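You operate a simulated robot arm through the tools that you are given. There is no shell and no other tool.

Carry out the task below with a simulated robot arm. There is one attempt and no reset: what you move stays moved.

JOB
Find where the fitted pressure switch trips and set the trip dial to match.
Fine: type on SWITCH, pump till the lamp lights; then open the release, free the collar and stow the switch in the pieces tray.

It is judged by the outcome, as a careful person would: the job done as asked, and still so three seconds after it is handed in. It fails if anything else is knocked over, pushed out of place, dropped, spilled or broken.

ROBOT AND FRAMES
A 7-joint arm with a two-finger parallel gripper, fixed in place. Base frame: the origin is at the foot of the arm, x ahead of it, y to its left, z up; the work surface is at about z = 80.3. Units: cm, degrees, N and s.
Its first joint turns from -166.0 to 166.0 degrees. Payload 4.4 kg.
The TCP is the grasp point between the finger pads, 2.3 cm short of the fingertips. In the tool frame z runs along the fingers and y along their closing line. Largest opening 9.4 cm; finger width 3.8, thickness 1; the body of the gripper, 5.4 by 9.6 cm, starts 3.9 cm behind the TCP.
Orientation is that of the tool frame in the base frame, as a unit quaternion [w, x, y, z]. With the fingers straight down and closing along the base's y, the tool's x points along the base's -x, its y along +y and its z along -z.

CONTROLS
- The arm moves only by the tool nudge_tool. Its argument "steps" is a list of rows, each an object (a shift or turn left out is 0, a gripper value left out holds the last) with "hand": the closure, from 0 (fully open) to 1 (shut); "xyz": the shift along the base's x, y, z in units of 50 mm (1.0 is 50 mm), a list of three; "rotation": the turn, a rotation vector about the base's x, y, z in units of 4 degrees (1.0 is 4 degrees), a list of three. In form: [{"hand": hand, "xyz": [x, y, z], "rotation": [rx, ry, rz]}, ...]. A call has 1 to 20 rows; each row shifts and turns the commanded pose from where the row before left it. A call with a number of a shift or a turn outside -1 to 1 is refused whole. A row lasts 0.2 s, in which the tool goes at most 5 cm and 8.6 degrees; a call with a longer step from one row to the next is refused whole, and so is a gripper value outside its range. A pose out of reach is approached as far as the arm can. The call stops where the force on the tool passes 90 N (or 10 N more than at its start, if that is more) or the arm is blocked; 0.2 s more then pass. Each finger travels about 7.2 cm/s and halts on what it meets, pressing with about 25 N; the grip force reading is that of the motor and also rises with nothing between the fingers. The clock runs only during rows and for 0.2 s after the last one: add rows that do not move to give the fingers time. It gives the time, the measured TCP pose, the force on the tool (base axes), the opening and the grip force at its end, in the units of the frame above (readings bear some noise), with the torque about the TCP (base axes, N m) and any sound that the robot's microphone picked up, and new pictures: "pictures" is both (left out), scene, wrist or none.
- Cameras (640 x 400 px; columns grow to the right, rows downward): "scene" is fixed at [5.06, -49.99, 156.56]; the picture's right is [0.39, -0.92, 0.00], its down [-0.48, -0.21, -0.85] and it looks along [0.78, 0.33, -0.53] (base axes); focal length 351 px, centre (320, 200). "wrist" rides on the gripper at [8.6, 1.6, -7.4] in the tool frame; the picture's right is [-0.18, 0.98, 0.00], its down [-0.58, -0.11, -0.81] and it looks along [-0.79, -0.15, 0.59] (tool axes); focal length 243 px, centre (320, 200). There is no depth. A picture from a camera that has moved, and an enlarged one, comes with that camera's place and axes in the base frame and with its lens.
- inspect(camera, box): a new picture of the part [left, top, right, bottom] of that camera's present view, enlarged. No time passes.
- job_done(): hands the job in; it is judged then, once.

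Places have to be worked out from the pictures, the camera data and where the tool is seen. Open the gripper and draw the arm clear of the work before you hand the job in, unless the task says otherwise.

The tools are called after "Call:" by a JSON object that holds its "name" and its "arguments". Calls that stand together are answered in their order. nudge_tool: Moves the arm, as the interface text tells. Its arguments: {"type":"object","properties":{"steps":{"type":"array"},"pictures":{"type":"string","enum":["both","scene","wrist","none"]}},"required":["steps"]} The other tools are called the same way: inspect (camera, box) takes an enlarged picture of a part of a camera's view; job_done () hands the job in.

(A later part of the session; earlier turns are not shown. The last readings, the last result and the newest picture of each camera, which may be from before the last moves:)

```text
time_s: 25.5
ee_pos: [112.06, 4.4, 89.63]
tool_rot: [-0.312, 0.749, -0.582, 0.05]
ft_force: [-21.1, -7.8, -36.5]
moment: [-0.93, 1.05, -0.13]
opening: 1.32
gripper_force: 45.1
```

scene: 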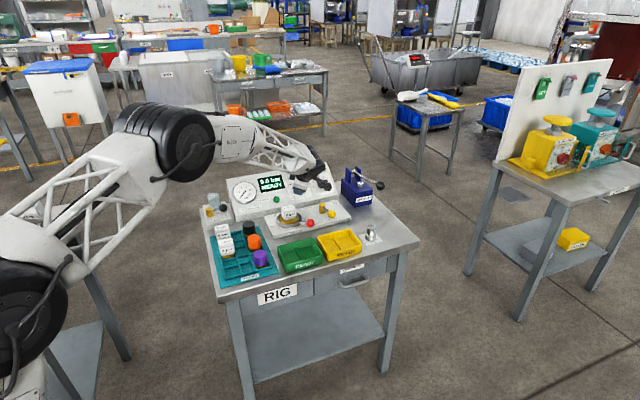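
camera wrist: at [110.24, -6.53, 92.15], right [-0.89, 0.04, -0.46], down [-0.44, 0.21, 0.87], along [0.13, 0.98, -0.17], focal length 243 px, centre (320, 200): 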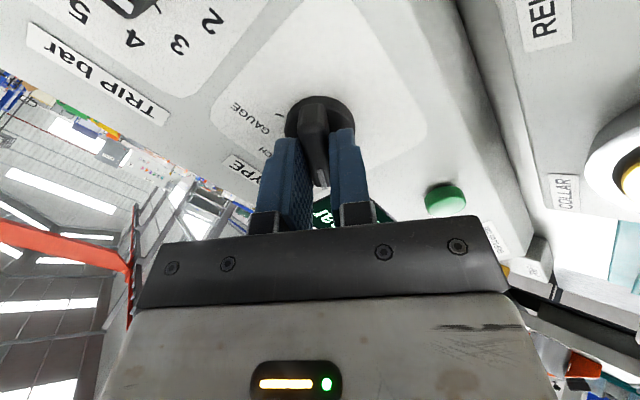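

Call:
{"name": "nudge_tool", "arguments": {"steps": [{"xyz": [-0.025, 0.0, -0.028]}, {}, {}], "pictures": "none"}}

```text
time_s: 26.3
ee_pos: [112.16, 4.52, 89.67]
tool_rot: [-0.312, 0.748, -0.583, 0.05]
ft_force: [8.3, -8.6, -37.0]
moment: [-0.57, 0.69, -0.02]
opening: 1.35
gripper_force: 45.0
```

Load is down to a mild residual. Now I turn clockwise in stages (20° first), about the knob axis.

Call:
{"name": "nudge_tool", "arguments": {"steps": [{"xyz": [0.005, 0, 0.0026], "rotation": [0.428, 0.41, -0.804]}, {"xyz": [0.005, 0, 0.0026], "rotation": [0.428, 0.41, -0.804]}, {"xyz": [0.005, 0, 0.0026], "rotation": [0.428, 0.41, -0.804]}, {"xyz": [0.005, 0, 0.0026], "rotation": [0.428, 0.41, -0.804]}, {"xyz": [0.005, 0, 0.0026], "rotation": [0.428, 0.41, -0.804]}, {}, {}], "pictures": "wrist"}}

Call:
{"name": "inspect", "arguments": {"camera": "wrist", "box": [220, 40, 440, 240]}}

```text
time_s: 27.9
ee_pos: [112.2, 4.61, 89.87]
tool_rot: [0.315, -0.635, 0.705, 0.003]
ft_force: [29.4, -8.2, -12.6]
moment: [-0.09, 0.17, 0.17]
opening: 1.34
gripper_force: 45.6
camera wrist: at [107.53, -5.88, 91.15], right [-0.88, 0.35, -0.31], down [-0.26, 0.17, 0.95], along [0.39, 0.92, -0.06], focal length 243 px, centre (320, 200)
```

wrist: 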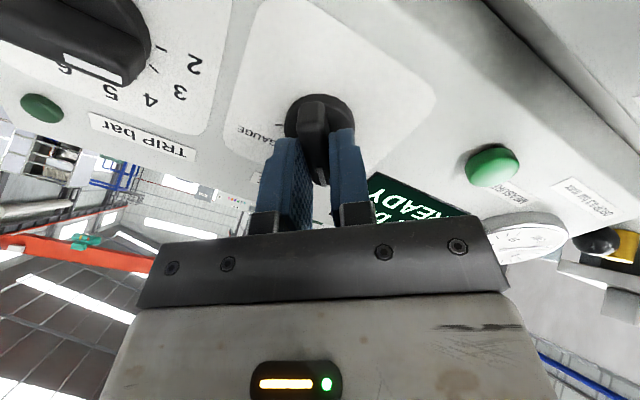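

```text
2.00 times, centred on (330, 140) of wrist
camera zoom: at [107.53, -5.88, 91.15], right [-0.88, 0.35, -0.31], down [-0.26, 0.17, 0.95], along [0.39, 0.92, -0.06], focal length 485 px, centre (300, 320)
```

zoom: 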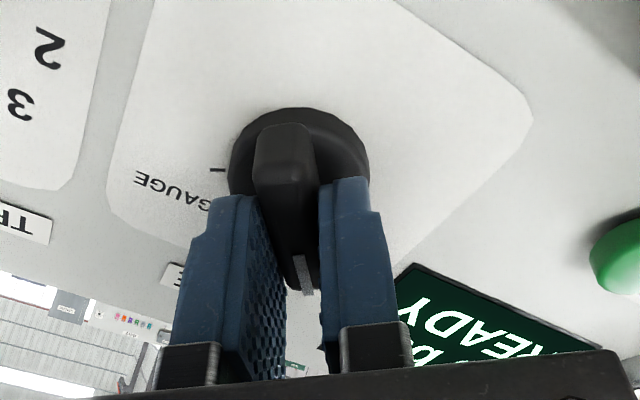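

The knob turned with the tool, forces low. Turning the remaining 40°.

Call:
{"name": "nudge_tool", "arguments": {"steps": [{"xyz": [0.006, -0.0026, 0.001], "rotation": [0.428, 0.41, -0.804]}, {"xyz": [0.006, -0.0026, 0.001], "rotation": [0.428, 0.41, -0.804]}, {"xyz": [0.006, -0.0026, 0.001], "rotation": [0.428, 0.41, -0.804]}, {"xyz": [0.006, -0.0026, 0.001], "rotation": [0.428, 0.41, -0.804]}, {"xyz": [0.006, -0.0026, 0.001], "rotation": [0.428, 0.41, -0.804]}, {"xyz": [0.006, -0.0026, 0.001], "rotation": [0.428, 0.41, -0.804]}, {"xyz": [0.006, -0.0026, 0.001], "rotation": [0.428, 0.41, -0.804]}, {"xyz": [0.006, -0.0026, 0.001], "rotation": [0.428, 0.41, -0.804]}, {"xyz": [0.006, -0.0026, 0.001], "rotation": [0.428, 0.41, -0.804]}, {"xyz": [0.006, -0.0026, 0.001], "rotation": [0.428, 0.41, -0.804]}, {}, {}], "pictures": "both"}}

Call:
{"name": "inspect", "arguments": {"camera": "wrist", "box": [200, 0, 440, 220]}}

```text
time_s: 30.5
ee_pos: [112.51, 4.46, 89.9]
tool_rot: [0.291, -0.357, 0.881, 0.109]
ft_force: [12.8, -36.6, 15.5]
moment: [-0.08, -0.09, 0.11]
opening: 1.29
gripper_force: 45.4
camera wrist: at [103.13, -2.27, 90.66], right [-0.57, 0.81, 0.09], down [0.06, -0.07, 1.0], along [0.82, 0.58, -0.01], focal length 243 px, centre (320, 200)
```

scene: 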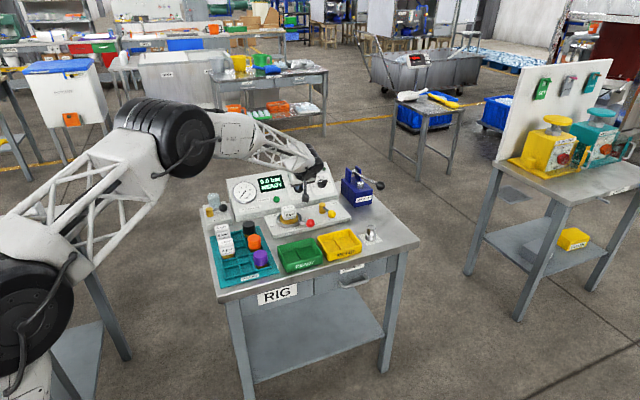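
wrist: 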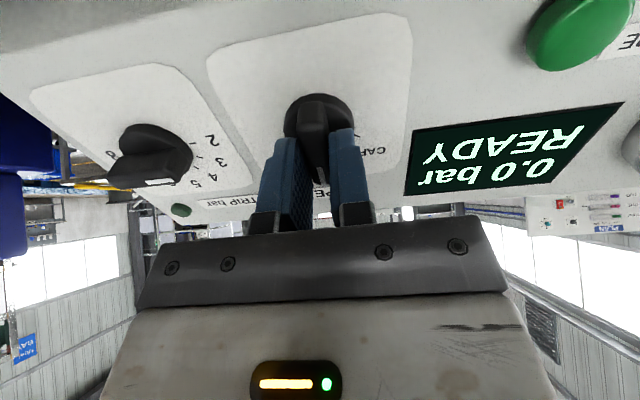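

```text
1.82 times, centred on (320, 110) of wrist
camera zoom: at [103.13, -2.27, 90.66], right [-0.57, 0.81, 0.09], down [0.06, -0.07, 1.0], along [0.82, 0.58, -0.01], focal length 441 px, centre (320, 364)
```

zoom: 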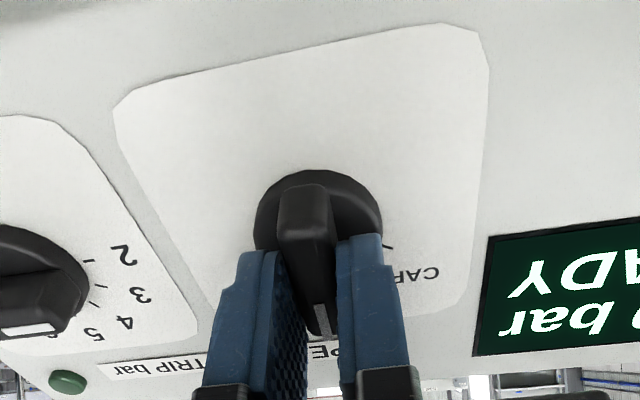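

The bar now points up toward SWITCH. I release, retreat along the panel normal and check.

Call:
{"name": "nudge_tool", "arguments": {"steps": [{"hand": 0.5}, {}, {}, {"xyz": [-0.215, -0.205, 0.4]}, {"xyz": [-0.43, -0.41, 0.8]}, {"xyz": [-0.43, -0.41, 0.8]}, {"xyz": [-0.43, -0.41, 0.8]}, {}, {}]}}

Call:
{"name": "inspect", "arguments": {"camera": "wrist", "box": [130, 0, 370, 110]}}

Call:
{"name": "inspect", "arguments": {"camera": "scene", "box": [220, 130, 400, 240]}}

```text
time_s: 32.5
ee_pos: [105.07, -2.8, 103.9]
tool_rot: [0.291, -0.356, 0.881, 0.11]
ft_force: [-0.1, -0.7, -0.3]
moment: [0.01, -0.03, -0.04]
opening: 4.7
gripper_force: 0.1
camera wrist: at [95.66, -9.43, 104.68], right [-0.57, 0.81, 0.09], down [0.06, -0.07, 1.0], along [0.82, 0.58, -0.01], focal length 243 px, centre (320, 200)
```

scene: 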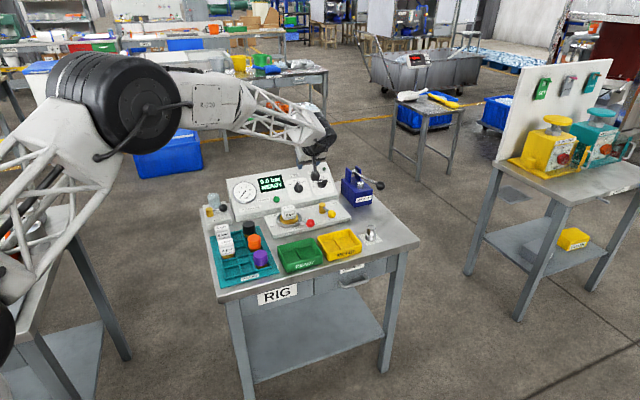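
wrist: 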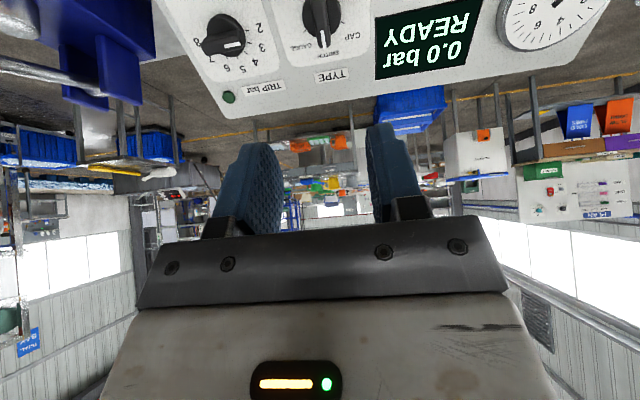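

```text
2.67 times, centred on (250, 55) of wrist
camera zoom: at [95.66, -9.43, 104.68], right [-0.57, 0.81, 0.09], down [0.06, -0.07, 1.0], along [0.82, 0.58, -0.01], focal length 647 px, centre (507, 587)
```

zoom: 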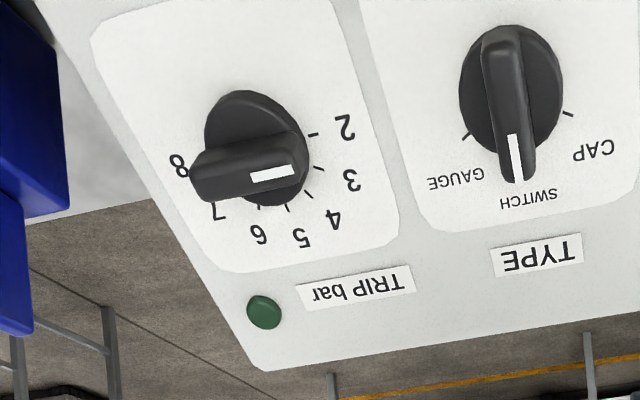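

```text
3.56 times, centred on (310, 185) of scene
camera zoom: at [5.06, -49.99, 156.56], right [0.39, -0.92, 0.0], down [-0.48, -0.21, -0.85], along [0.78, 0.33, -0.53], focal length 1249 px, centre (356, 253)
```

zoom: 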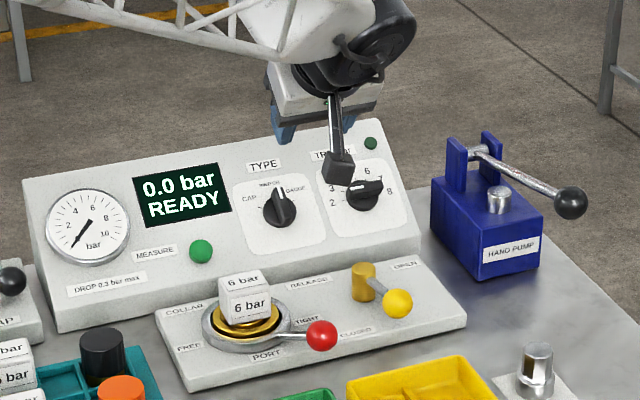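

TYPE is on SWITCH. Next the pump: I move with the same attitude to line up above and in front of the handle ball, opening the gripper.

Call:
{"name": "nudge_tool", "arguments": {"steps": [{"hand": 0.2, "xyz": [0.1, -0.85, 0.1]}, {"xyz": [0.1, -0.85, 0.05]}, {"xyz": [0.1, -0.85, 0]}, {"xyz": [0.1, -0.85, 0]}, {"xyz": [0.1, -0.85, 0]}, {"xyz": [0.1, -0.85, 0]}, {"xyz": [0.08, -0.82, 0]}, {}, {}]}}

Call:
{"name": "inspect", "arguments": {"camera": "wrist", "box": [200, 0, 440, 160]}}

Call:
{"name": "inspect", "arguments": {"camera": "scene", "box": [220, 130, 420, 250]}}

```text
time_s: 34.5
ee_pos: [108.24, -32.4, 104.66]
tool_rot: [0.29, -0.356, 0.881, 0.109]
ft_force: [-0.1, 0.7, 0.5]
moment: [-0.01, 0.02, 0.01]
opening: 7.51
gripper_force: 0.0
camera wrist: at [98.94, -39.07, 105.43], right [-0.57, 0.81, 0.09], down [0.06, -0.07, 1.0], along [0.82, 0.58, -0.01], focal length 243 px, centre (320, 200)
```

scene: 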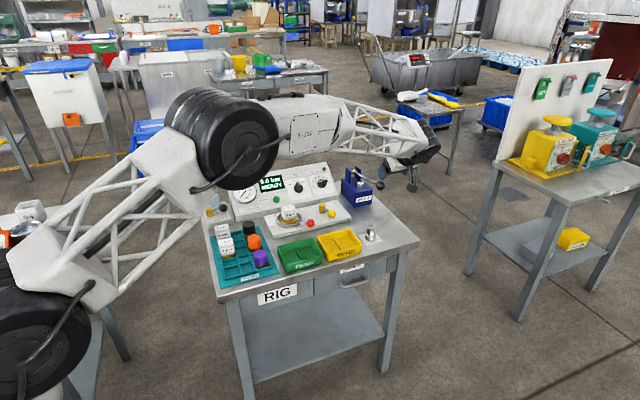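
wrist: 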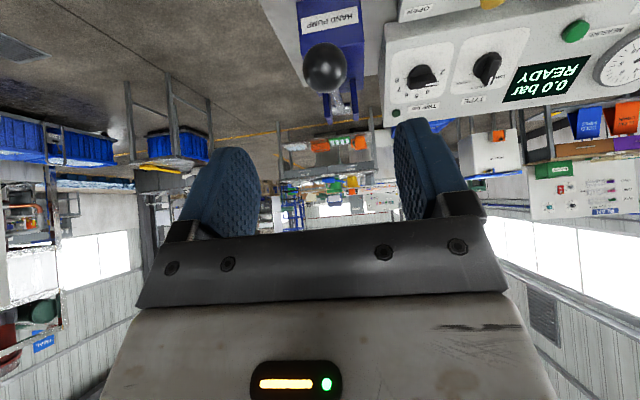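

```text
2.50 times, centred on (320, 80) of wrist
camera zoom: at [98.94, -39.07, 105.43], right [-0.57, 0.81, 0.09], down [0.06, -0.07, 1.0], along [0.82, 0.58, -0.01], focal length 606 px, centre (320, 500)
```

zoom: 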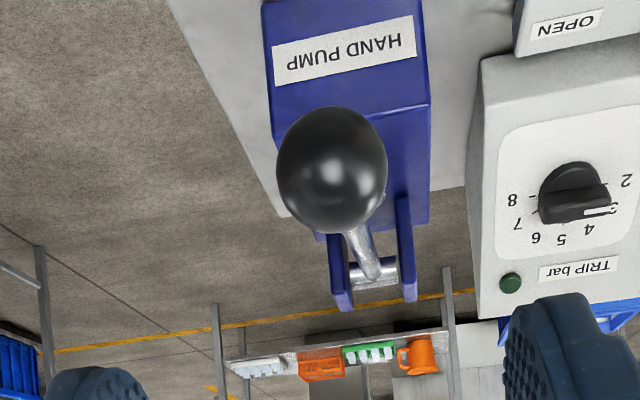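

```text
3.20 times, centred on (320, 190) of scene
camera zoom: at [5.06, -49.99, 156.56], right [0.39, -0.92, 0.0], down [-0.48, -0.21, -0.85], along [0.78, 0.33, -0.53], focal length 1124 px, centre (320, 232)
```

zoom: 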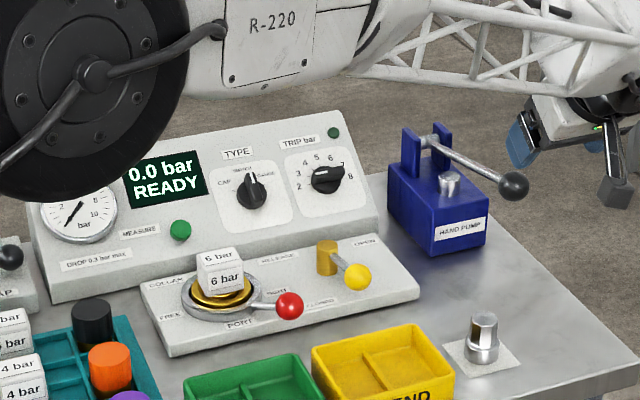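

Ball sits nearly on the tool axis about 12 cm ahead. I approach 8.5 cm along the axis with a small centring, then re-check.

Call:
{"name": "nudge_tool", "arguments": {"steps": [{"hand": 0.2, "xyz": [0.25, 0.26, -0.437]}, {"xyz": [0.25, 0.26, -0.437]}, {"xyz": [0.25, 0.26, -0.437]}, {}, {}], "pictures": "wrist"}}

Call:
{"name": "inspect", "arguments": {"camera": "scene", "box": [320, 140, 440, 215]}}

```text
time_s: 35.7
ee_pos: [112.06, -28.55, 98.07]
tool_rot: [0.291, -0.357, 0.881, 0.109]
ft_force: [0.4, -1.2, -0.3]
moment: [0.0, 0.01, 0.0]
opening: 7.51
gripper_force: 0.1
camera wrist: at [102.82, -35.14, 98.85], right [-0.57, 0.81, 0.09], down [0.06, -0.07, 1.0], along [0.82, 0.58, -0.01], focal length 243 px, centre (320, 200)
```

wrist: 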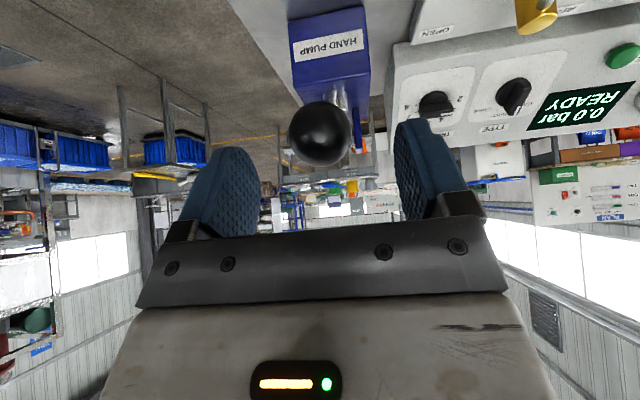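

```text
5.33 times, centred on (380, 178) of scene
camera zoom: at [5.06, -49.99, 156.56], right [0.39, -0.92, 0.0], down [-0.48, -0.21, -0.85], along [0.78, 0.33, -0.53], focal length 1873 px, centre (0, 320)
```

zoom: 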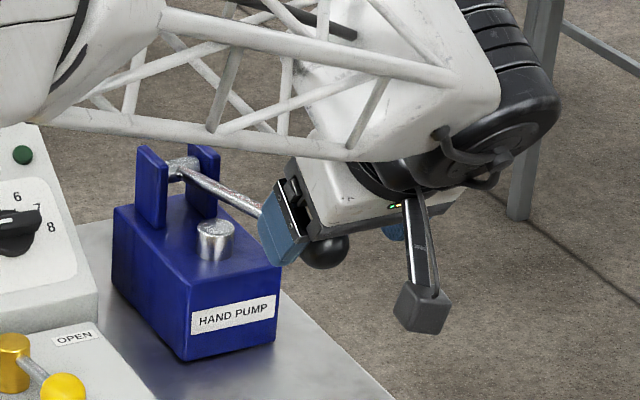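

Ball centred, ~3.2 cm ahead. I advance onto it and close the gripper.

Call:
{"name": "nudge_tool", "arguments": {"steps": [{"hand": 0.2, "xyz": [0.08, 0.075, -0.185]}, {"xyz": [0.08, 0.075, -0.185]}, {"xyz": [0.075, 0.075, -0.185]}, {}, {"hand": 0.4}, {"hand": 0.5}, {"hand": 0.6}, {"hand": 0.7}, {"hand": 0.8}, {"hand": 1.0}, {}, {}]}}

Call:
{"name": "inspect", "arguments": {"camera": "scene", "box": [320, 140, 440, 215]}}

```text
time_s: 38.3
ee_pos: [113.44, -27.36, 95.21]
tool_rot: [0.291, -0.356, 0.881, 0.109]
ft_force: [7.2, -3.4, -1.0]
moment: [0.01, 0.0, -0.01]
opening: 3.41
gripper_force: 44.6
camera wrist: at [104.03, -33.98, 96.03], right [-0.57, 0.81, 0.09], down [0.06, -0.07, 1.0], along [0.82, 0.58, -0.01], focal length 243 px, centre (320, 200)
```

scene: 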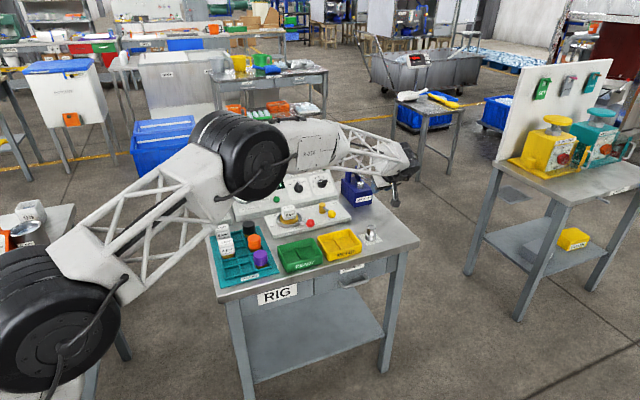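
wrist: 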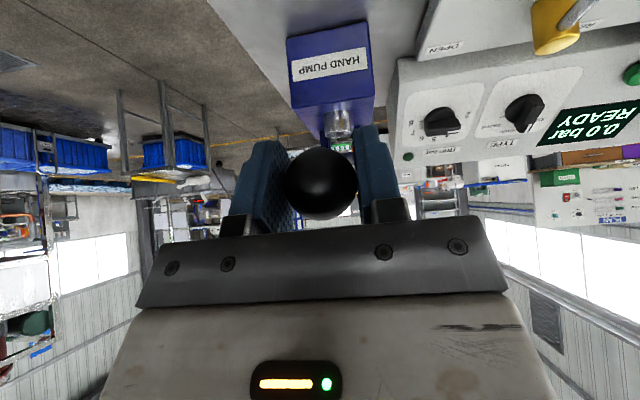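

```text
5.33 times, centred on (380, 178) of scene
camera zoom: at [5.06, -49.99, 156.56], right [0.39, -0.92, 0.0], down [-0.48, -0.21, -0.85], along [0.78, 0.33, -0.53], focal length 1873 px, centre (0, 320)
```

zoom: 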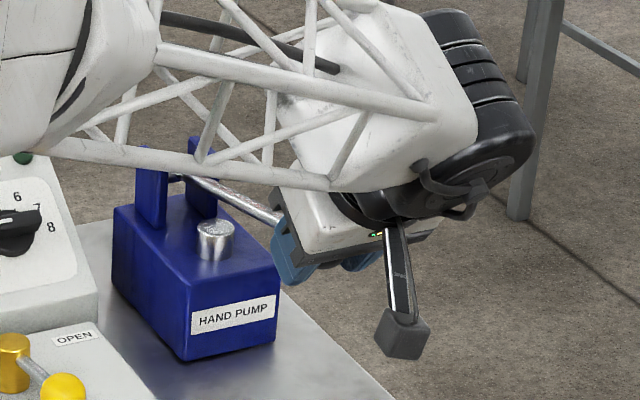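

Ball held (3.4 cm), and the wrist view shows both display and lamp. I press the handle down 2 cm along its arc to feel the load.

Call:
{"name": "nudge_tool", "arguments": {"steps": [{"xyz": [-0.012, -0.012, -0.1]}, {"xyz": [-0.012, -0.012, -0.1]}, {"xyz": [-0.012, -0.012, -0.1]}, {"xyz": [-0.012, -0.012, -0.1]}, {}], "pictures": "wrist"}}

```text
time_s: 39.5
ee_pos: [113.1, -27.61, 93.34]
tool_rot: [0.29, -0.357, 0.881, 0.108]
ft_force: [19.2, -2.3, 7.0]
moment: [0.71, -0.9, 0.05]
opening: 3.42
gripper_force: 45.0
camera wrist: at [103.74, -34.27, 94.09], right [-0.57, 0.81, 0.09], down [0.06, -0.07, 1.0], along [0.82, 0.58, -0.01], focal length 243 px, centre (320, 200)
```

wrist: 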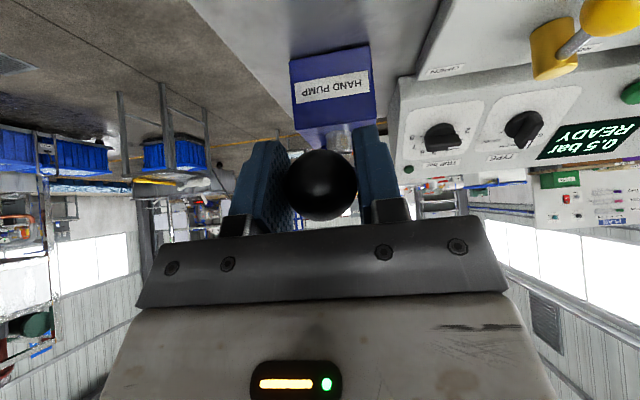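

Display reads 0.5 bar. Continuing down another 2 cm, watching the lamp and display.

Call:
{"name": "nudge_tool", "arguments": {"steps": [{"xyz": [-0.006, -0.006, -0.1]}, {"xyz": [-0.006, -0.006, -0.1]}, {"xyz": [-0.004, -0.004, -0.1]}, {"xyz": [-0.002, -0.002, -0.1]}, {}], "pictures": "wrist"}}

Call:
{"name": "inspect", "arguments": {"camera": "wrist", "box": [380, 60, 640, 220]}}

```text
time_s: 40.7
ee_pos: [112.94, -27.73, 91.27]
tool_rot: [0.291, -0.356, 0.881, 0.109]
ft_force: [26.7, -38.7, 7.7]
moment: [0.65, -0.58, -0.14]
opening: 3.42
gripper_force: 44.6
camera wrist: at [103.6, -34.37, 92.05], right [-0.57, 0.81, 0.09], down [0.06, -0.07, 1.0], along [0.82, 0.58, -0.01], focal length 243 px, centre (320, 200)
```

wrist: 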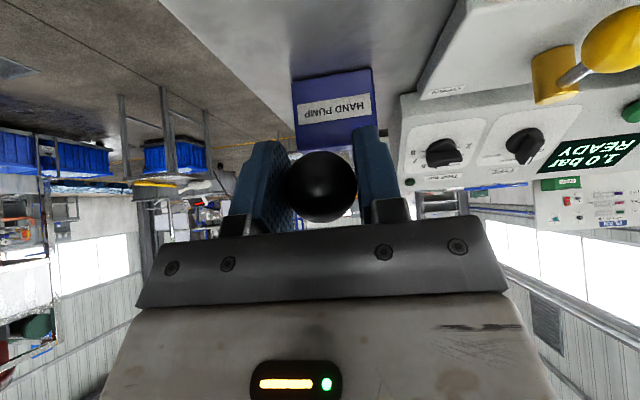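

```text
2.46 times, centred on (510, 140) of wrist
camera zoom: at [103.6, -34.37, 92.05], right [-0.57, 0.81, 0.09], down [0.06, -0.07, 1.0], along [0.82, 0.58, -0.01], focal length 597 px, centre (-148, 348)
```

zoom: 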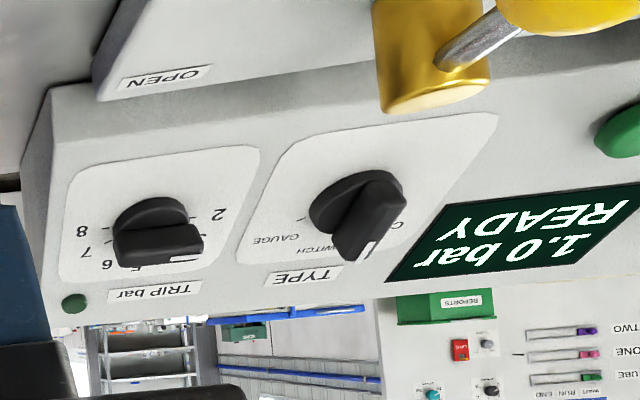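

1.0 bar. There's a sideways load, so I ease 0.15 cm to the right while continuing down.

Call:
{"name": "nudge_tool", "arguments": {"steps": [{"xyz": [0.02, -0.02, 0]}, {"xyz": [0.0, 0.0, -0.1]}, {"xyz": [0.002, 0.002, -0.1]}, {"xyz": [0.003, 0.003, -0.1]}, {"xyz": [0.004, 0.004, -0.1]}, {}], "pictures": "wrist"}}

Call:
{"name": "inspect", "arguments": {"camera": "wrist", "box": [380, 60, 640, 220]}}

Call:
{"name": "inspect", "arguments": {"camera": "scene", "box": [320, 140, 440, 250]}}

```text
time_s: 42.1
ee_pos: [113.14, -27.52, 89.32]
tool_rot: [0.291, -0.357, 0.881, 0.11]
ft_force: [-2.8, -6.5, 6.7]
moment: [0.41, -0.45, -0.02]
opening: 3.4
gripper_force: 45.4
camera wrist: at [103.75, -34.28, 90.03], right [-0.57, 0.81, 0.09], down [0.06, -0.07, 1.0], along [0.82, 0.58, -0.01], focal length 243 px, centre (320, 200)
```

wrist: 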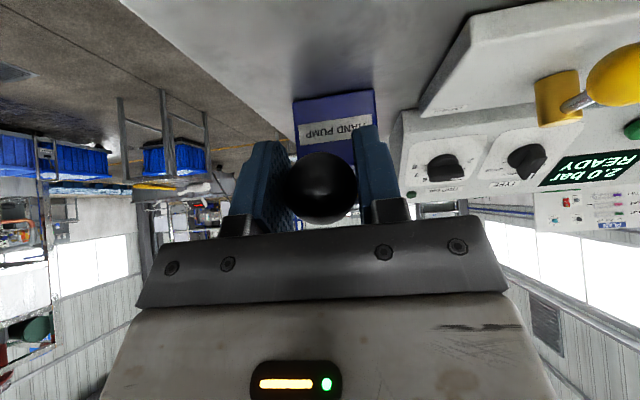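

```text
2.46 times, centred on (510, 140) of wrist
camera zoom: at [103.75, -34.28, 90.03], right [-0.57, 0.81, 0.09], down [0.06, -0.07, 1.0], along [0.82, 0.58, -0.01], focal length 597 px, centre (-148, 348)
```

zoom: 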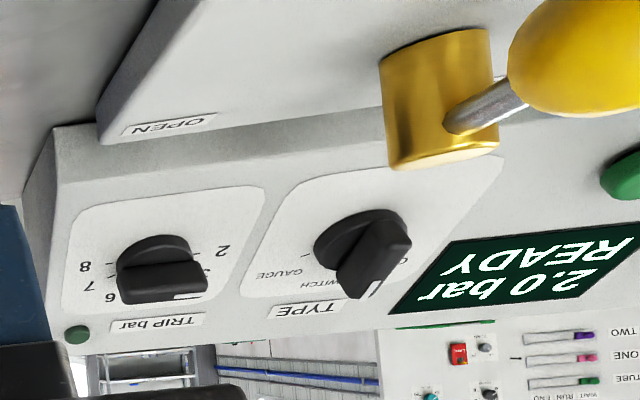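

```text
3.64 times, centred on (380, 195) of scene
camera zoom: at [5.06, -49.99, 156.56], right [0.39, -0.92, 0.0], down [-0.48, -0.21, -0.85], along [0.78, 0.33, -0.53], focal length 1277 px, centre (102, 218)
```

zoom: 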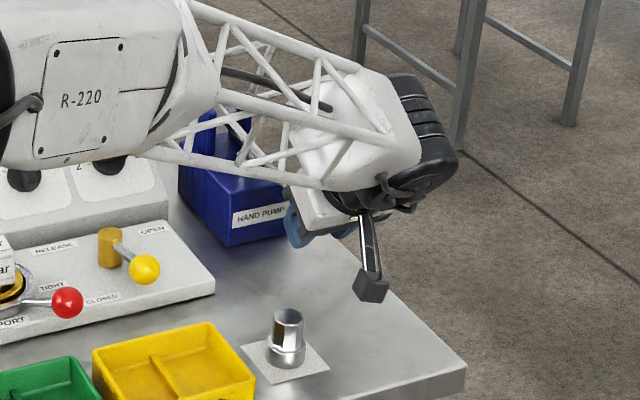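

2.0 bar, lamp still dark. Continue down 1.5 cm.

Call:
{"name": "nudge_tool", "arguments": {"steps": [{"xyz": [0.006, 0.006, -0.1]}, {"xyz": [0.008, 0.008, -0.1]}, {"xyz": [0.009, 0.009, -0.1]}, {}], "pictures": "wrist"}}

Call:
{"name": "inspect", "arguments": {"camera": "wrist", "box": [380, 60, 640, 220]}}

```text
time_s: 43.1
ee_pos: [113.18, -27.6, 88.02]
tool_rot: [0.292, -0.357, 0.881, 0.109]
ft_force: [-35.9, 19.1, 35.9]
moment: [0.15, -0.02, 0.11]
opening: 3.45
gripper_force: 45.3
camera wrist: at [103.87, -34.19, 88.83], right [-0.58, 0.81, 0.09], down [0.06, -0.07, 1.0], along [0.82, 0.58, -0.01], focal length 243 px, centre (320, 200)
```

wrist: 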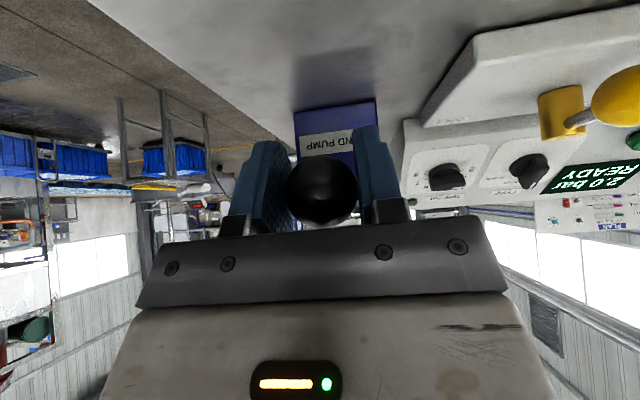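

```text
2.46 times, centred on (510, 140) of wrist
camera zoom: at [103.87, -34.19, 88.83], right [-0.58, 0.81, 0.09], down [0.06, -0.07, 1.0], along [0.82, 0.58, -0.01], focal length 597 px, centre (-148, 348)
```

zoom: 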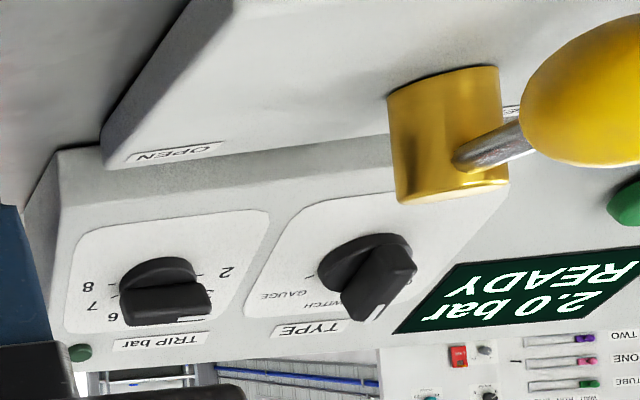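

One full stroke gave 2.0 bar, and the handle is at its lower stop. I raise it back along the arc to recharge, then stroke again.

Call:
{"name": "nudge_tool", "arguments": {"steps": [{"xyz": [-0.015, -0.002, 0.165]}, {"xyz": [-0.012, -0.003, 0.165]}, {"xyz": [-0.008, -0.003, 0.165]}, {"xyz": [0.0, 0.0, 0.165]}, {"xyz": [0.012, 0.006, 0.195]}, {"xyz": [0.022, 0.015, 0.195]}, {"xyz": [0.03, 0.023, 0.195]}, {"xyz": [0.034, 0.027, 0.175]}, {}, {}], "pictures": "wrist"}}

Call:
{"name": "inspect", "arguments": {"camera": "wrist", "box": [380, 60, 640, 220]}}

```text
time_s: 45.3
ee_pos: [113.51, -27.3, 95.0]
tool_rot: [0.291, -0.356, 0.881, 0.109]
ft_force: [-40.9, -12.1, 4.7]
moment: [0.07, -0.06, 0.17]
opening: 3.41
gripper_force: 45.6
camera wrist: at [104.11, -33.92, 95.69], right [-0.57, 0.81, 0.09], down [0.06, -0.07, 1.0], along [0.82, 0.58, -0.01], focal length 243 px, centre (320, 200)
```

wrist: 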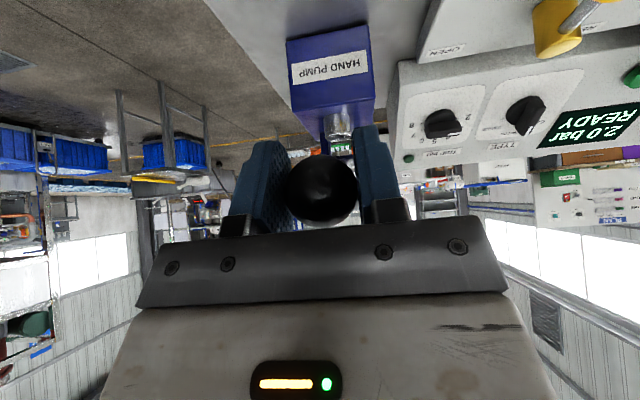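

```text
2.46 times, centred on (510, 140) of wrist
camera zoom: at [104.11, -33.92, 95.69], right [-0.57, 0.81, 0.09], down [0.06, -0.07, 1.0], along [0.82, 0.58, -0.01], focal length 597 px, centre (-148, 348)
```

zoom: 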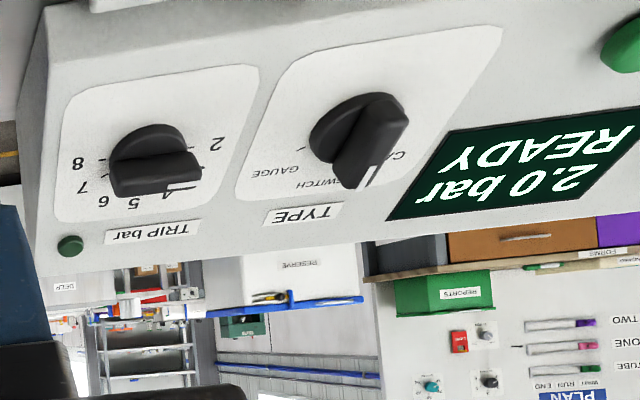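

2.0 bar holds with no leak. Second stroke, first half.

Call:
{"name": "nudge_tool", "arguments": {"steps": [{"xyz": [-0.035, -0.024, -0.185]}, {"xyz": [-0.03, -0.02, -0.185]}, {"xyz": [-0.025, -0.014, -0.185]}, {"xyz": [-0.015, -0.008, -0.185]}, {}], "pictures": "none"}}

Call:
{"name": "inspect", "arguments": {"camera": "wrist", "box": [380, 60, 640, 220]}}

```text
time_s: 46.5
ee_pos: [113.11, -27.61, 91.24]
tool_rot: [0.291, -0.356, 0.881, 0.108]
ft_force: [61.9, -34.2, 7.4]
moment: [0.7, -0.35, 0.19]
opening: 3.45
gripper_force: 44.4
```

```text
2.46 times, centred on (510, 140) of wrist
camera zoom: at [103.75, -34.22, 92.02], right [-0.57, 0.81, 0.09], down [0.06, -0.07, 1.0], along [0.82, 0.58, -0.01], focal length 597 px, centre (-148, 348)
```

zoom: 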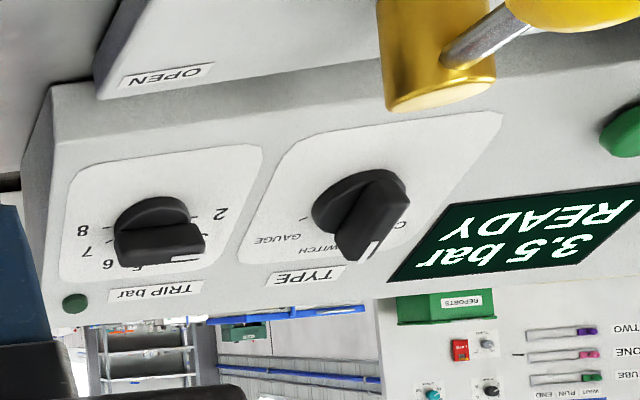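

3.5 bar, lamp dark. I relieve the side load and continue in small steps.

Call:
{"name": "nudge_tool", "arguments": {"steps": [{"xyz": [0.03, -0.028, 0]}, {"xyz": [0.002, 0.0, -0.1]}, {}], "pictures": "none"}}

Call:
{"name": "inspect", "arguments": {"camera": "wrist", "box": [380, 60, 640, 220]}}

```text
time_s: 47.3
ee_pos: [113.18, -27.65, 90.44]
tool_rot: [0.29, -0.357, 0.881, 0.11]
ft_force: [0.9, -16.7, 5.4]
moment: [0.38, -0.25, 0.02]
opening: 3.4
gripper_force: 45.1
```

```text
2.46 times, centred on (510, 140) of wrist
camera zoom: at [103.77, -34.27, 91.32], right [-0.57, 0.81, 0.1], down [0.06, -0.07, 1.0], along [0.82, 0.58, -0.01], focal length 597 px, centre (-148, 348)
```

zoom: 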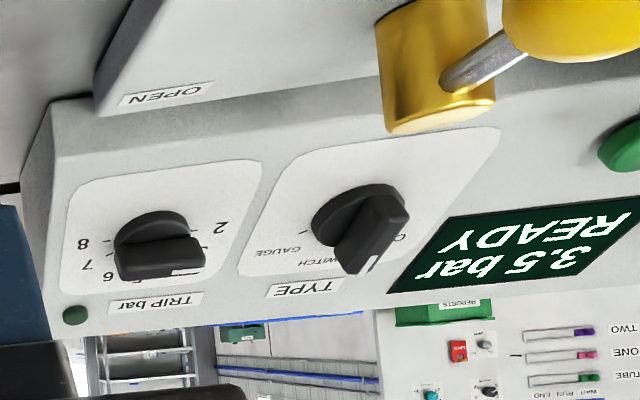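

Call:
{"name": "nudge_tool", "arguments": {"steps": [{"xyz": [0.003, 0.002, -0.1]}, {"xyz": [0.003, 0.003, -0.1]}, {}], "pictures": "none"}}

Call:
{"name": "inspect", "arguments": {"camera": "wrist", "box": [380, 60, 640, 220]}}

```text
time_s: 48.1
ee_pos: [113.16, -27.54, 89.62]
tool_rot: [0.291, -0.358, 0.88, 0.11]
ft_force: [1.8, -7.1, 7.4]
moment: [0.54, -0.55, 0.01]
opening: 3.42
gripper_force: 44.7
```

```text
2.46 times, centred on (510, 140) of wrist
camera zoom: at [103.8, -34.23, 90.42], right [-0.57, 0.81, 0.09], down [0.06, -0.07, 1.0], along [0.82, 0.58, -0.01], focal length 597 px, centre (-148, 348)
```

zoom: 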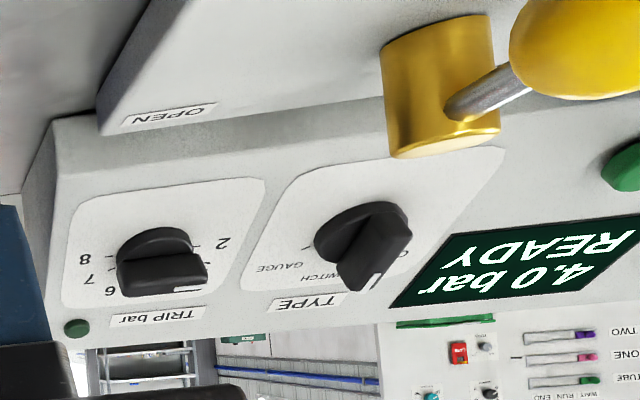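

4.0 bar, lamp dark. Finishing this stroke.

Call:
{"name": "nudge_tool", "arguments": {"steps": [{"xyz": [0.006, 0.006, -0.1]}, {"xyz": [0.006, 0.006, -0.1]}, {}], "pictures": "none"}}

Call:
{"name": "inspect", "arguments": {"camera": "wrist", "box": [380, 60, 640, 220]}}

```text
time_s: 48.9
ee_pos: [113.18, -27.48, 88.6]
tool_rot: [0.291, -0.356, 0.881, 0.11]
ft_force: [-12.1, 5.3, 7.9]
moment: [0.54, -0.62, -0.02]
opening: 3.41
gripper_force: 44.9
```

```text
2.46 times, centred on (510, 140) of wrist
camera zoom: at [103.86, -34.19, 89.39], right [-0.57, 0.81, 0.09], down [0.06, -0.07, 1.0], along [0.82, 0.58, -0.01], focal length 597 px, centre (-148, 348)
```

zoom: 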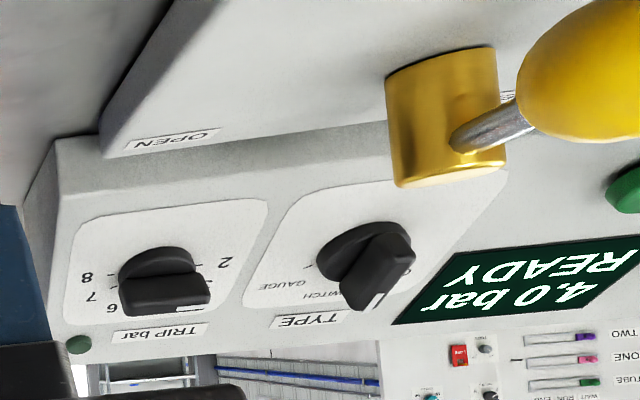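

Still 4.0, lamp dark. Raising for the third stroke.

Call:
{"name": "nudge_tool", "arguments": {"steps": [{"xyz": [-0.004, -0.008, 0.15]}, {"xyz": [-0.002, -0.01, 0.15]}, {"xyz": [0.0, -0.008, 0.15]}, {"xyz": [0.004, 0.004, 0.15]}, {"xyz": [0.012, 0.01, 0.19]}, {"xyz": [0.016, 0.016, 0.19]}, {"xyz": [0.02, 0.024, 0.19]}, {"xyz": [0.01, 0.02, 0.13]}, {}, {}], "pictures": "none"}}

Call:
{"name": "nudge_tool", "arguments": {"steps": [{"xyz": [-0.03, -0.024, -0.185]}, {"xyz": [-0.018, -0.02, -0.185]}, {}], "pictures": "none"}}

Call:
{"name": "inspect", "arguments": {"camera": "wrist", "box": [380, 60, 640, 220]}}

```text
time_s: 51.1
ee_pos: [113.36, -27.36, 94.86]
tool_rot: [0.289, -0.357, 0.881, 0.111]
ft_force: [-32.6, 22.2, -37.7]
moment: [-0.43, -0.35, 0.14]
opening: 3.44
gripper_force: 45.2
```

```text
time_s: 51.9
ee_pos: [113.32, -27.51, 93.61]
tool_rot: [0.292, -0.357, 0.88, 0.109]
ft_force: [-34.9, 47.4, 7.2]
moment: [0.71, -1.06, 0.02]
opening: 3.42
gripper_force: 44.4
```

```text
2.46 times, centred on (510, 140) of wrist
camera zoom: at [103.91, -34.16, 94.34], right [-0.58, 0.81, 0.09], down [0.06, -0.07, 1.0], along [0.82, 0.58, -0.01], focal length 597 px, centre (-148, 348)
```

zoom: 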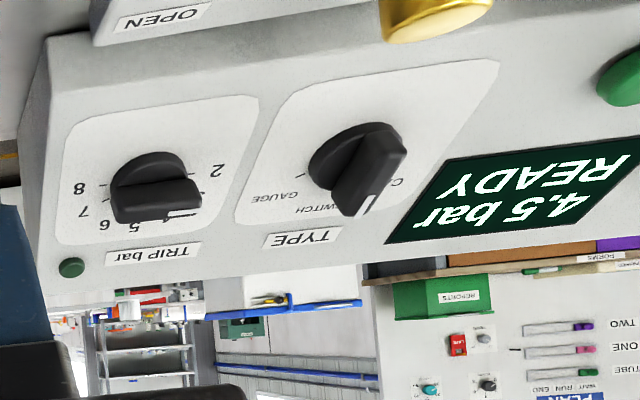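

4.5 bar, lamp dark. Correcting side load and going down 1 cm.

Call:
{"name": "nudge_tool", "arguments": {"steps": [{"xyz": [-0.025, 0.025, -0.05]}, {"xyz": [-0.006, -0.006, -0.1]}, {"xyz": [-0.003, -0.003, -0.05]}, {}], "pictures": "none"}}

Call:
{"name": "inspect", "arguments": {"camera": "wrist", "box": [380, 60, 640, 220]}}

```text
time_s: 52.9
ee_pos: [112.94, -27.7, 92.49]
tool_rot: [0.291, -0.356, 0.881, 0.108]
ft_force: [-0.1, 8.6, 7.7]
moment: [0.74, -0.9, -0.04]
opening: 3.4
gripper_force: 44.7
```

```text
2.46 times, centred on (510, 140) of wrist
camera zoom: at [103.7, -34.3, 93.27], right [-0.57, 0.81, 0.09], down [0.06, -0.07, 1.0], along [0.82, 0.58, -0.01], focal length 597 px, centre (-148, 348)
```

zoom: 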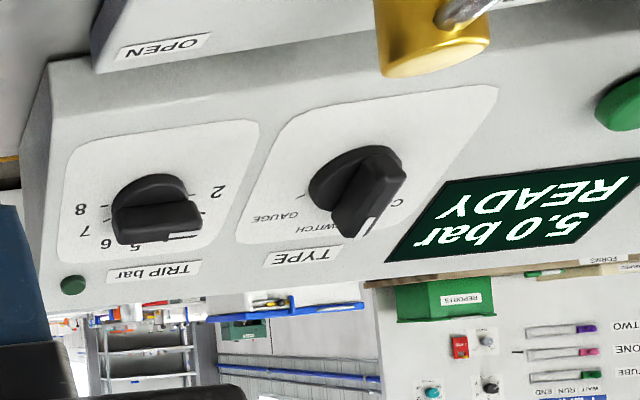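

5.0 bar and the lamp is still dark. Another small step down.

Call:
{"name": "nudge_tool", "arguments": {"steps": [{"xyz": [-0.003, -0.003, -0.1]}, {"xyz": [-0.002, -0.002, -0.1]}, {}], "pictures": "none"}}

Call:
{"name": "inspect", "arguments": {"camera": "wrist", "box": [380, 60, 640, 220]}}

```text
time_s: 53.7
ee_pos: [112.96, -27.77, 91.43]
tool_rot: [0.291, -0.357, 0.881, 0.109]
ft_force: [29.6, -28.4, 9.1]
moment: [0.88, -0.73, -0.09]
opening: 3.41
gripper_force: 44.9
```

```text
2.46 times, centred on (510, 140) of wrist
camera zoom: at [103.62, -34.35, 92.23], right [-0.57, 0.81, 0.09], down [0.06, -0.07, 1.0], along [0.82, 0.58, -0.01], focal length 597 px, centre (-148, 348)
```

zoom: 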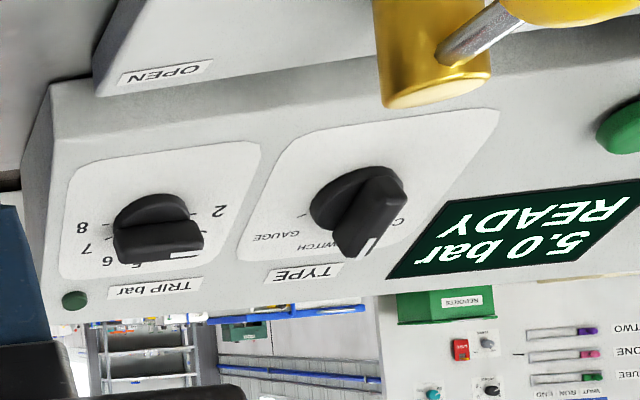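

Call:
{"name": "nudge_tool", "arguments": {"steps": [{"xyz": [0.02, -0.02, -0.05]}, {"xyz": [0.0, 0.0, -0.08]}, {}], "pictures": "none"}}

Call:
{"name": "inspect", "arguments": {"camera": "wrist", "box": [380, 60, 640, 220]}}

```text
time_s: 54.5
ee_pos: [112.97, -27.74, 90.59]
tool_rot: [0.29, -0.356, 0.882, 0.109]
ft_force: [-7.6, -35.7, 5.0]
moment: [0.43, -0.22, -0.08]
opening: 3.45
gripper_force: 45.1
```

```text
2.46 times, centred on (510, 140) of wrist
camera zoom: at [103.66, -34.35, 91.4], right [-0.57, 0.81, 0.09], down [0.06, -0.07, 1.0], along [0.82, 0.58, -0.01], focal length 597 px, centre (-148, 348)
```

zoom: 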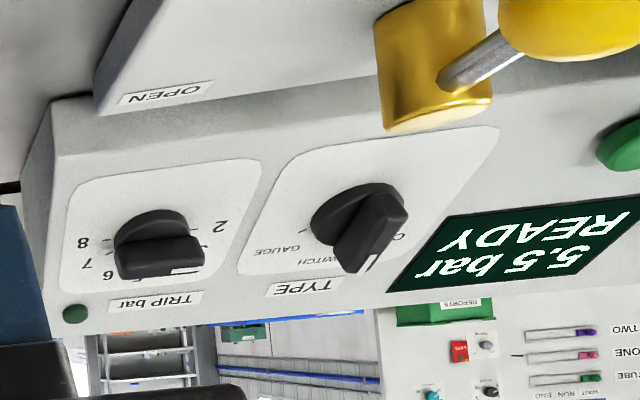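

5.5 bar, lamp still dark (dark green). Next small step.

Call:
{"name": "nudge_tool", "arguments": {"steps": [{"xyz": [0.012, 0.002, -0.1]}, {"xyz": [0.006, 0.004, -0.08]}, {}], "pictures": "none"}}

Call:
{"name": "inspect", "arguments": {"camera": "wrist", "box": [380, 60, 640, 220]}}

```text
time_s: 55.3
ee_pos: [113.11, -27.48, 89.77]
tool_rot: [0.289, -0.357, 0.881, 0.11]
ft_force: [-35.5, -6.3, 3.6]
moment: [0.13, -0.25, 0.12]
opening: 3.4
gripper_force: 45.2
```

```text
2.46 times, centred on (510, 140) of wrist
camera zoom: at [103.86, -34.2, 90.53], right [-0.57, 0.81, 0.1], down [0.06, -0.07, 1.0], along [0.82, 0.58, -0.01], focal length 597 px, centre (-148, 348)
```

zoom: 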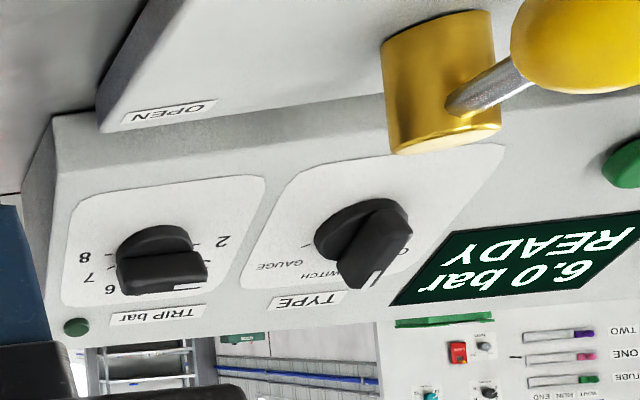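

6.0 bar; checking the lamp closely.

Call:
{"name": "inspect", "arguments": {"camera": "wrist", "box": [390, 170, 450, 210]}}

Call:
{"name": "inspect", "arguments": {"camera": "scene", "box": [230, 150, 390, 250]}}

```text
10.00 times, centred on (420, 190) of wrist
camera zoom: at [103.86, -34.2, 90.53], right [-0.57, 0.81, 0.1], down [0.06, -0.07, 1.0], along [0.82, 0.58, -0.01], focal length 2426 px, centre (-680, 300)
```

zoom: 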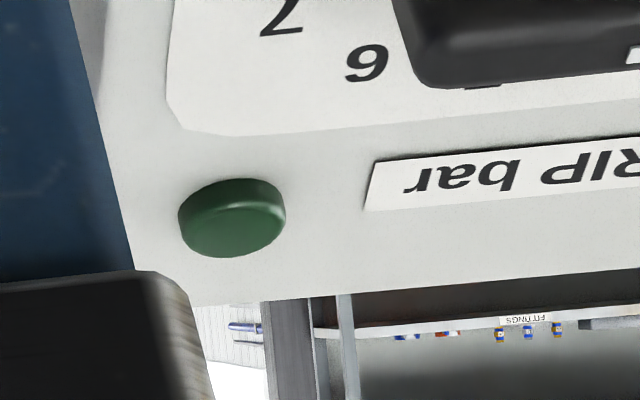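

```text
4.00 times, centred on (310, 200) of scene
camera zoom: at [5.06, -49.99, 156.56], right [0.39, -0.92, 0.0], down [-0.48, -0.21, -0.85], along [0.78, 0.33, -0.53], focal length 1405 px, centre (360, 200)
```

zoom: 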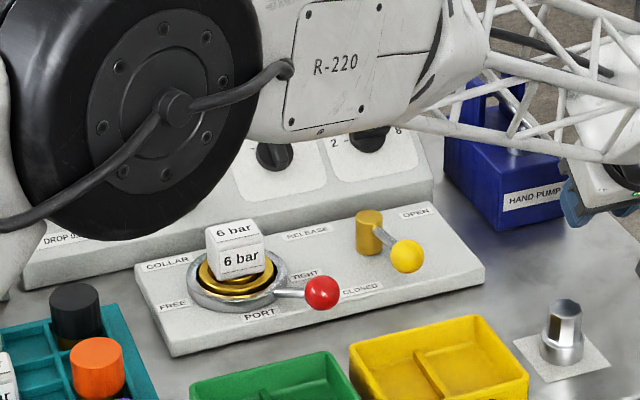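

Lamp is dark at 6.0 bar, so the label does not match. I finish this stroke carefully and continue.

Call:
{"name": "nudge_tool", "arguments": {"steps": [{"xyz": [0.0, 0.004, -0.1]}, {"xyz": [0.002, 0.006, -0.1]}, {}], "pictures": "none"}}

Call:
{"name": "inspect", "arguments": {"camera": "wrist", "box": [380, 60, 640, 220]}}

```text
time_s: 56.1
ee_pos: [113.18, -27.54, 88.91]
tool_rot: [0.291, -0.356, 0.882, 0.107]
ft_force: [-11.3, 9.4, 10.4]
moment: [0.72, -0.92, -0.08]
opening: 3.4
gripper_force: 44.6
```

```text
2.46 times, centred on (510, 140) of wrist
camera zoom: at [103.94, -34.11, 89.74], right [-0.57, 0.81, 0.09], down [0.06, -0.07, 1.0], along [0.82, 0.58, -0.01], focal length 597 px, centre (-148, 348)
```

zoom: 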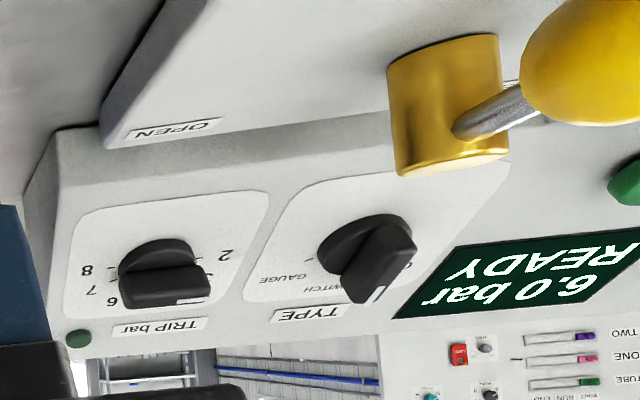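

Still 6.0. Raising for the fourth stroke.

Call:
{"name": "nudge_tool", "arguments": {"steps": [{"xyz": [-0.012, -0.012, 0.15]}, {"xyz": [-0.012, -0.012, 0.15]}, {"xyz": [-0.006, -0.006, 0.17]}, {"xyz": [0.006, 0.004, 0.17]}, {"xyz": [0.018, 0.012, 0.17]}, {"xyz": [0.025, 0.018, 0.17]}, {"xyz": [0.03, 0.026, 0.19]}, {}], "pictures": "none"}}

Call:
{"name": "nudge_tool", "arguments": {"steps": [{"xyz": [-0.03, -0.02, -0.12]}, {"xyz": [-0.02, -0.014, -0.12]}, {}], "pictures": "none"}}

Call:
{"name": "inspect", "arguments": {"camera": "wrist", "box": [380, 60, 640, 220]}}

```text
time_s: 57.9
ee_pos: [113.46, -27.31, 94.62]
tool_rot: [0.29, -0.356, 0.882, 0.109]
ft_force: [-63.1, 44.9, -0.2]
moment: [-1.0, 0.39, 0.33]
opening: 3.43
gripper_force: 45.1
```

```text
time_s: 58.7
ee_pos: [113.18, -27.51, 93.58]
tool_rot: [0.292, -0.357, 0.881, 0.108]
ft_force: [-26.8, 54.3, 5.1]
moment: [0.39, -0.99, -0.1]
opening: 3.42
gripper_force: 44.9
```

```text
2.46 times, centred on (510, 140) of wrist
camera zoom: at [103.92, -34.15, 94.27], right [-0.57, 0.81, 0.09], down [0.06, -0.07, 1.0], along [0.82, 0.58, -0.01], focal length 597 px, centre (-148, 348)
```

zoom: 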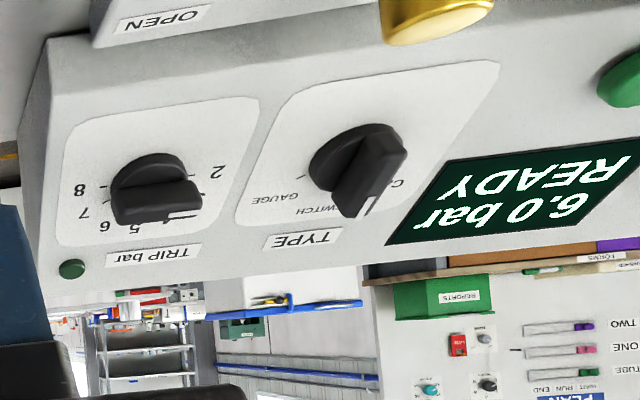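

Call:
{"name": "nudge_tool", "arguments": {"steps": [{"xyz": [-0.03, 0.02, -0.05]}, {"xyz": [-0.008, -0.006, -0.08]}, {}], "pictures": "none"}}

Call:
{"name": "inspect", "arguments": {"camera": "wrist", "box": [380, 60, 640, 220]}}

```text
time_s: 59.5
ee_pos: [112.96, -27.6, 92.75]
tool_rot: [0.291, -0.357, 0.881, 0.109]
ft_force: [14.1, 25.4, 3.1]
moment: [0.4, -0.61, -0.04]
opening: 3.39
gripper_force: 44.6
```

```text
2.46 times, centred on (510, 140) of wrist
camera zoom: at [103.71, -34.3, 93.64], right [-0.57, 0.81, 0.09], down [0.06, -0.07, 1.0], along [0.82, 0.58, -0.01], focal length 597 px, centre (-148, 348)
```

zoom: 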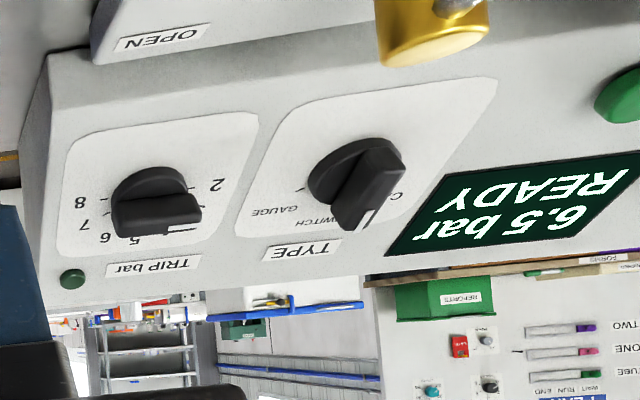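

6.5 bar, lamp still dark. Another small step.

Call:
{"name": "nudge_tool", "arguments": {"steps": [{"xyz": [-0.002, -0.008, -0.08]}, {"xyz": [0.0, -0.006, -0.08]}, {}], "pictures": "none"}}

Call:
{"name": "inspect", "arguments": {"camera": "wrist", "box": [380, 60, 640, 220]}}

```text
time_s: 60.3
ee_pos: [112.94, -27.85, 91.95]
tool_rot: [0.291, -0.356, 0.881, 0.11]
ft_force: [-26.4, 6.1, 9.0]
moment: [0.65, -0.84, 0.1]
opening: 3.4
gripper_force: 45.4
```

```text
2.46 times, centred on (510, 140) of wrist
camera zoom: at [103.62, -34.4, 92.82], right [-0.57, 0.81, 0.09], down [0.06, -0.07, 1.0], along [0.82, 0.58, -0.01], focal length 597 px, centre (-148, 348)
```

zoom: 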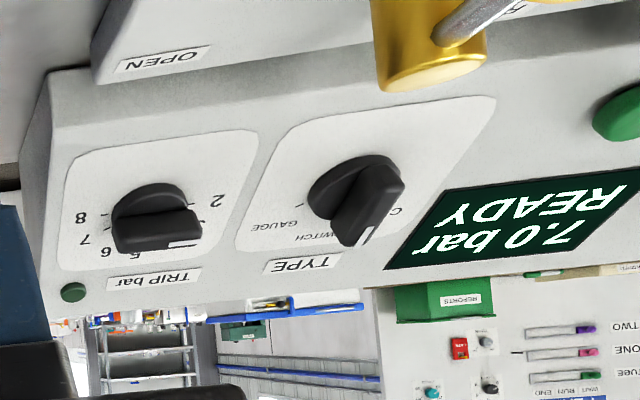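

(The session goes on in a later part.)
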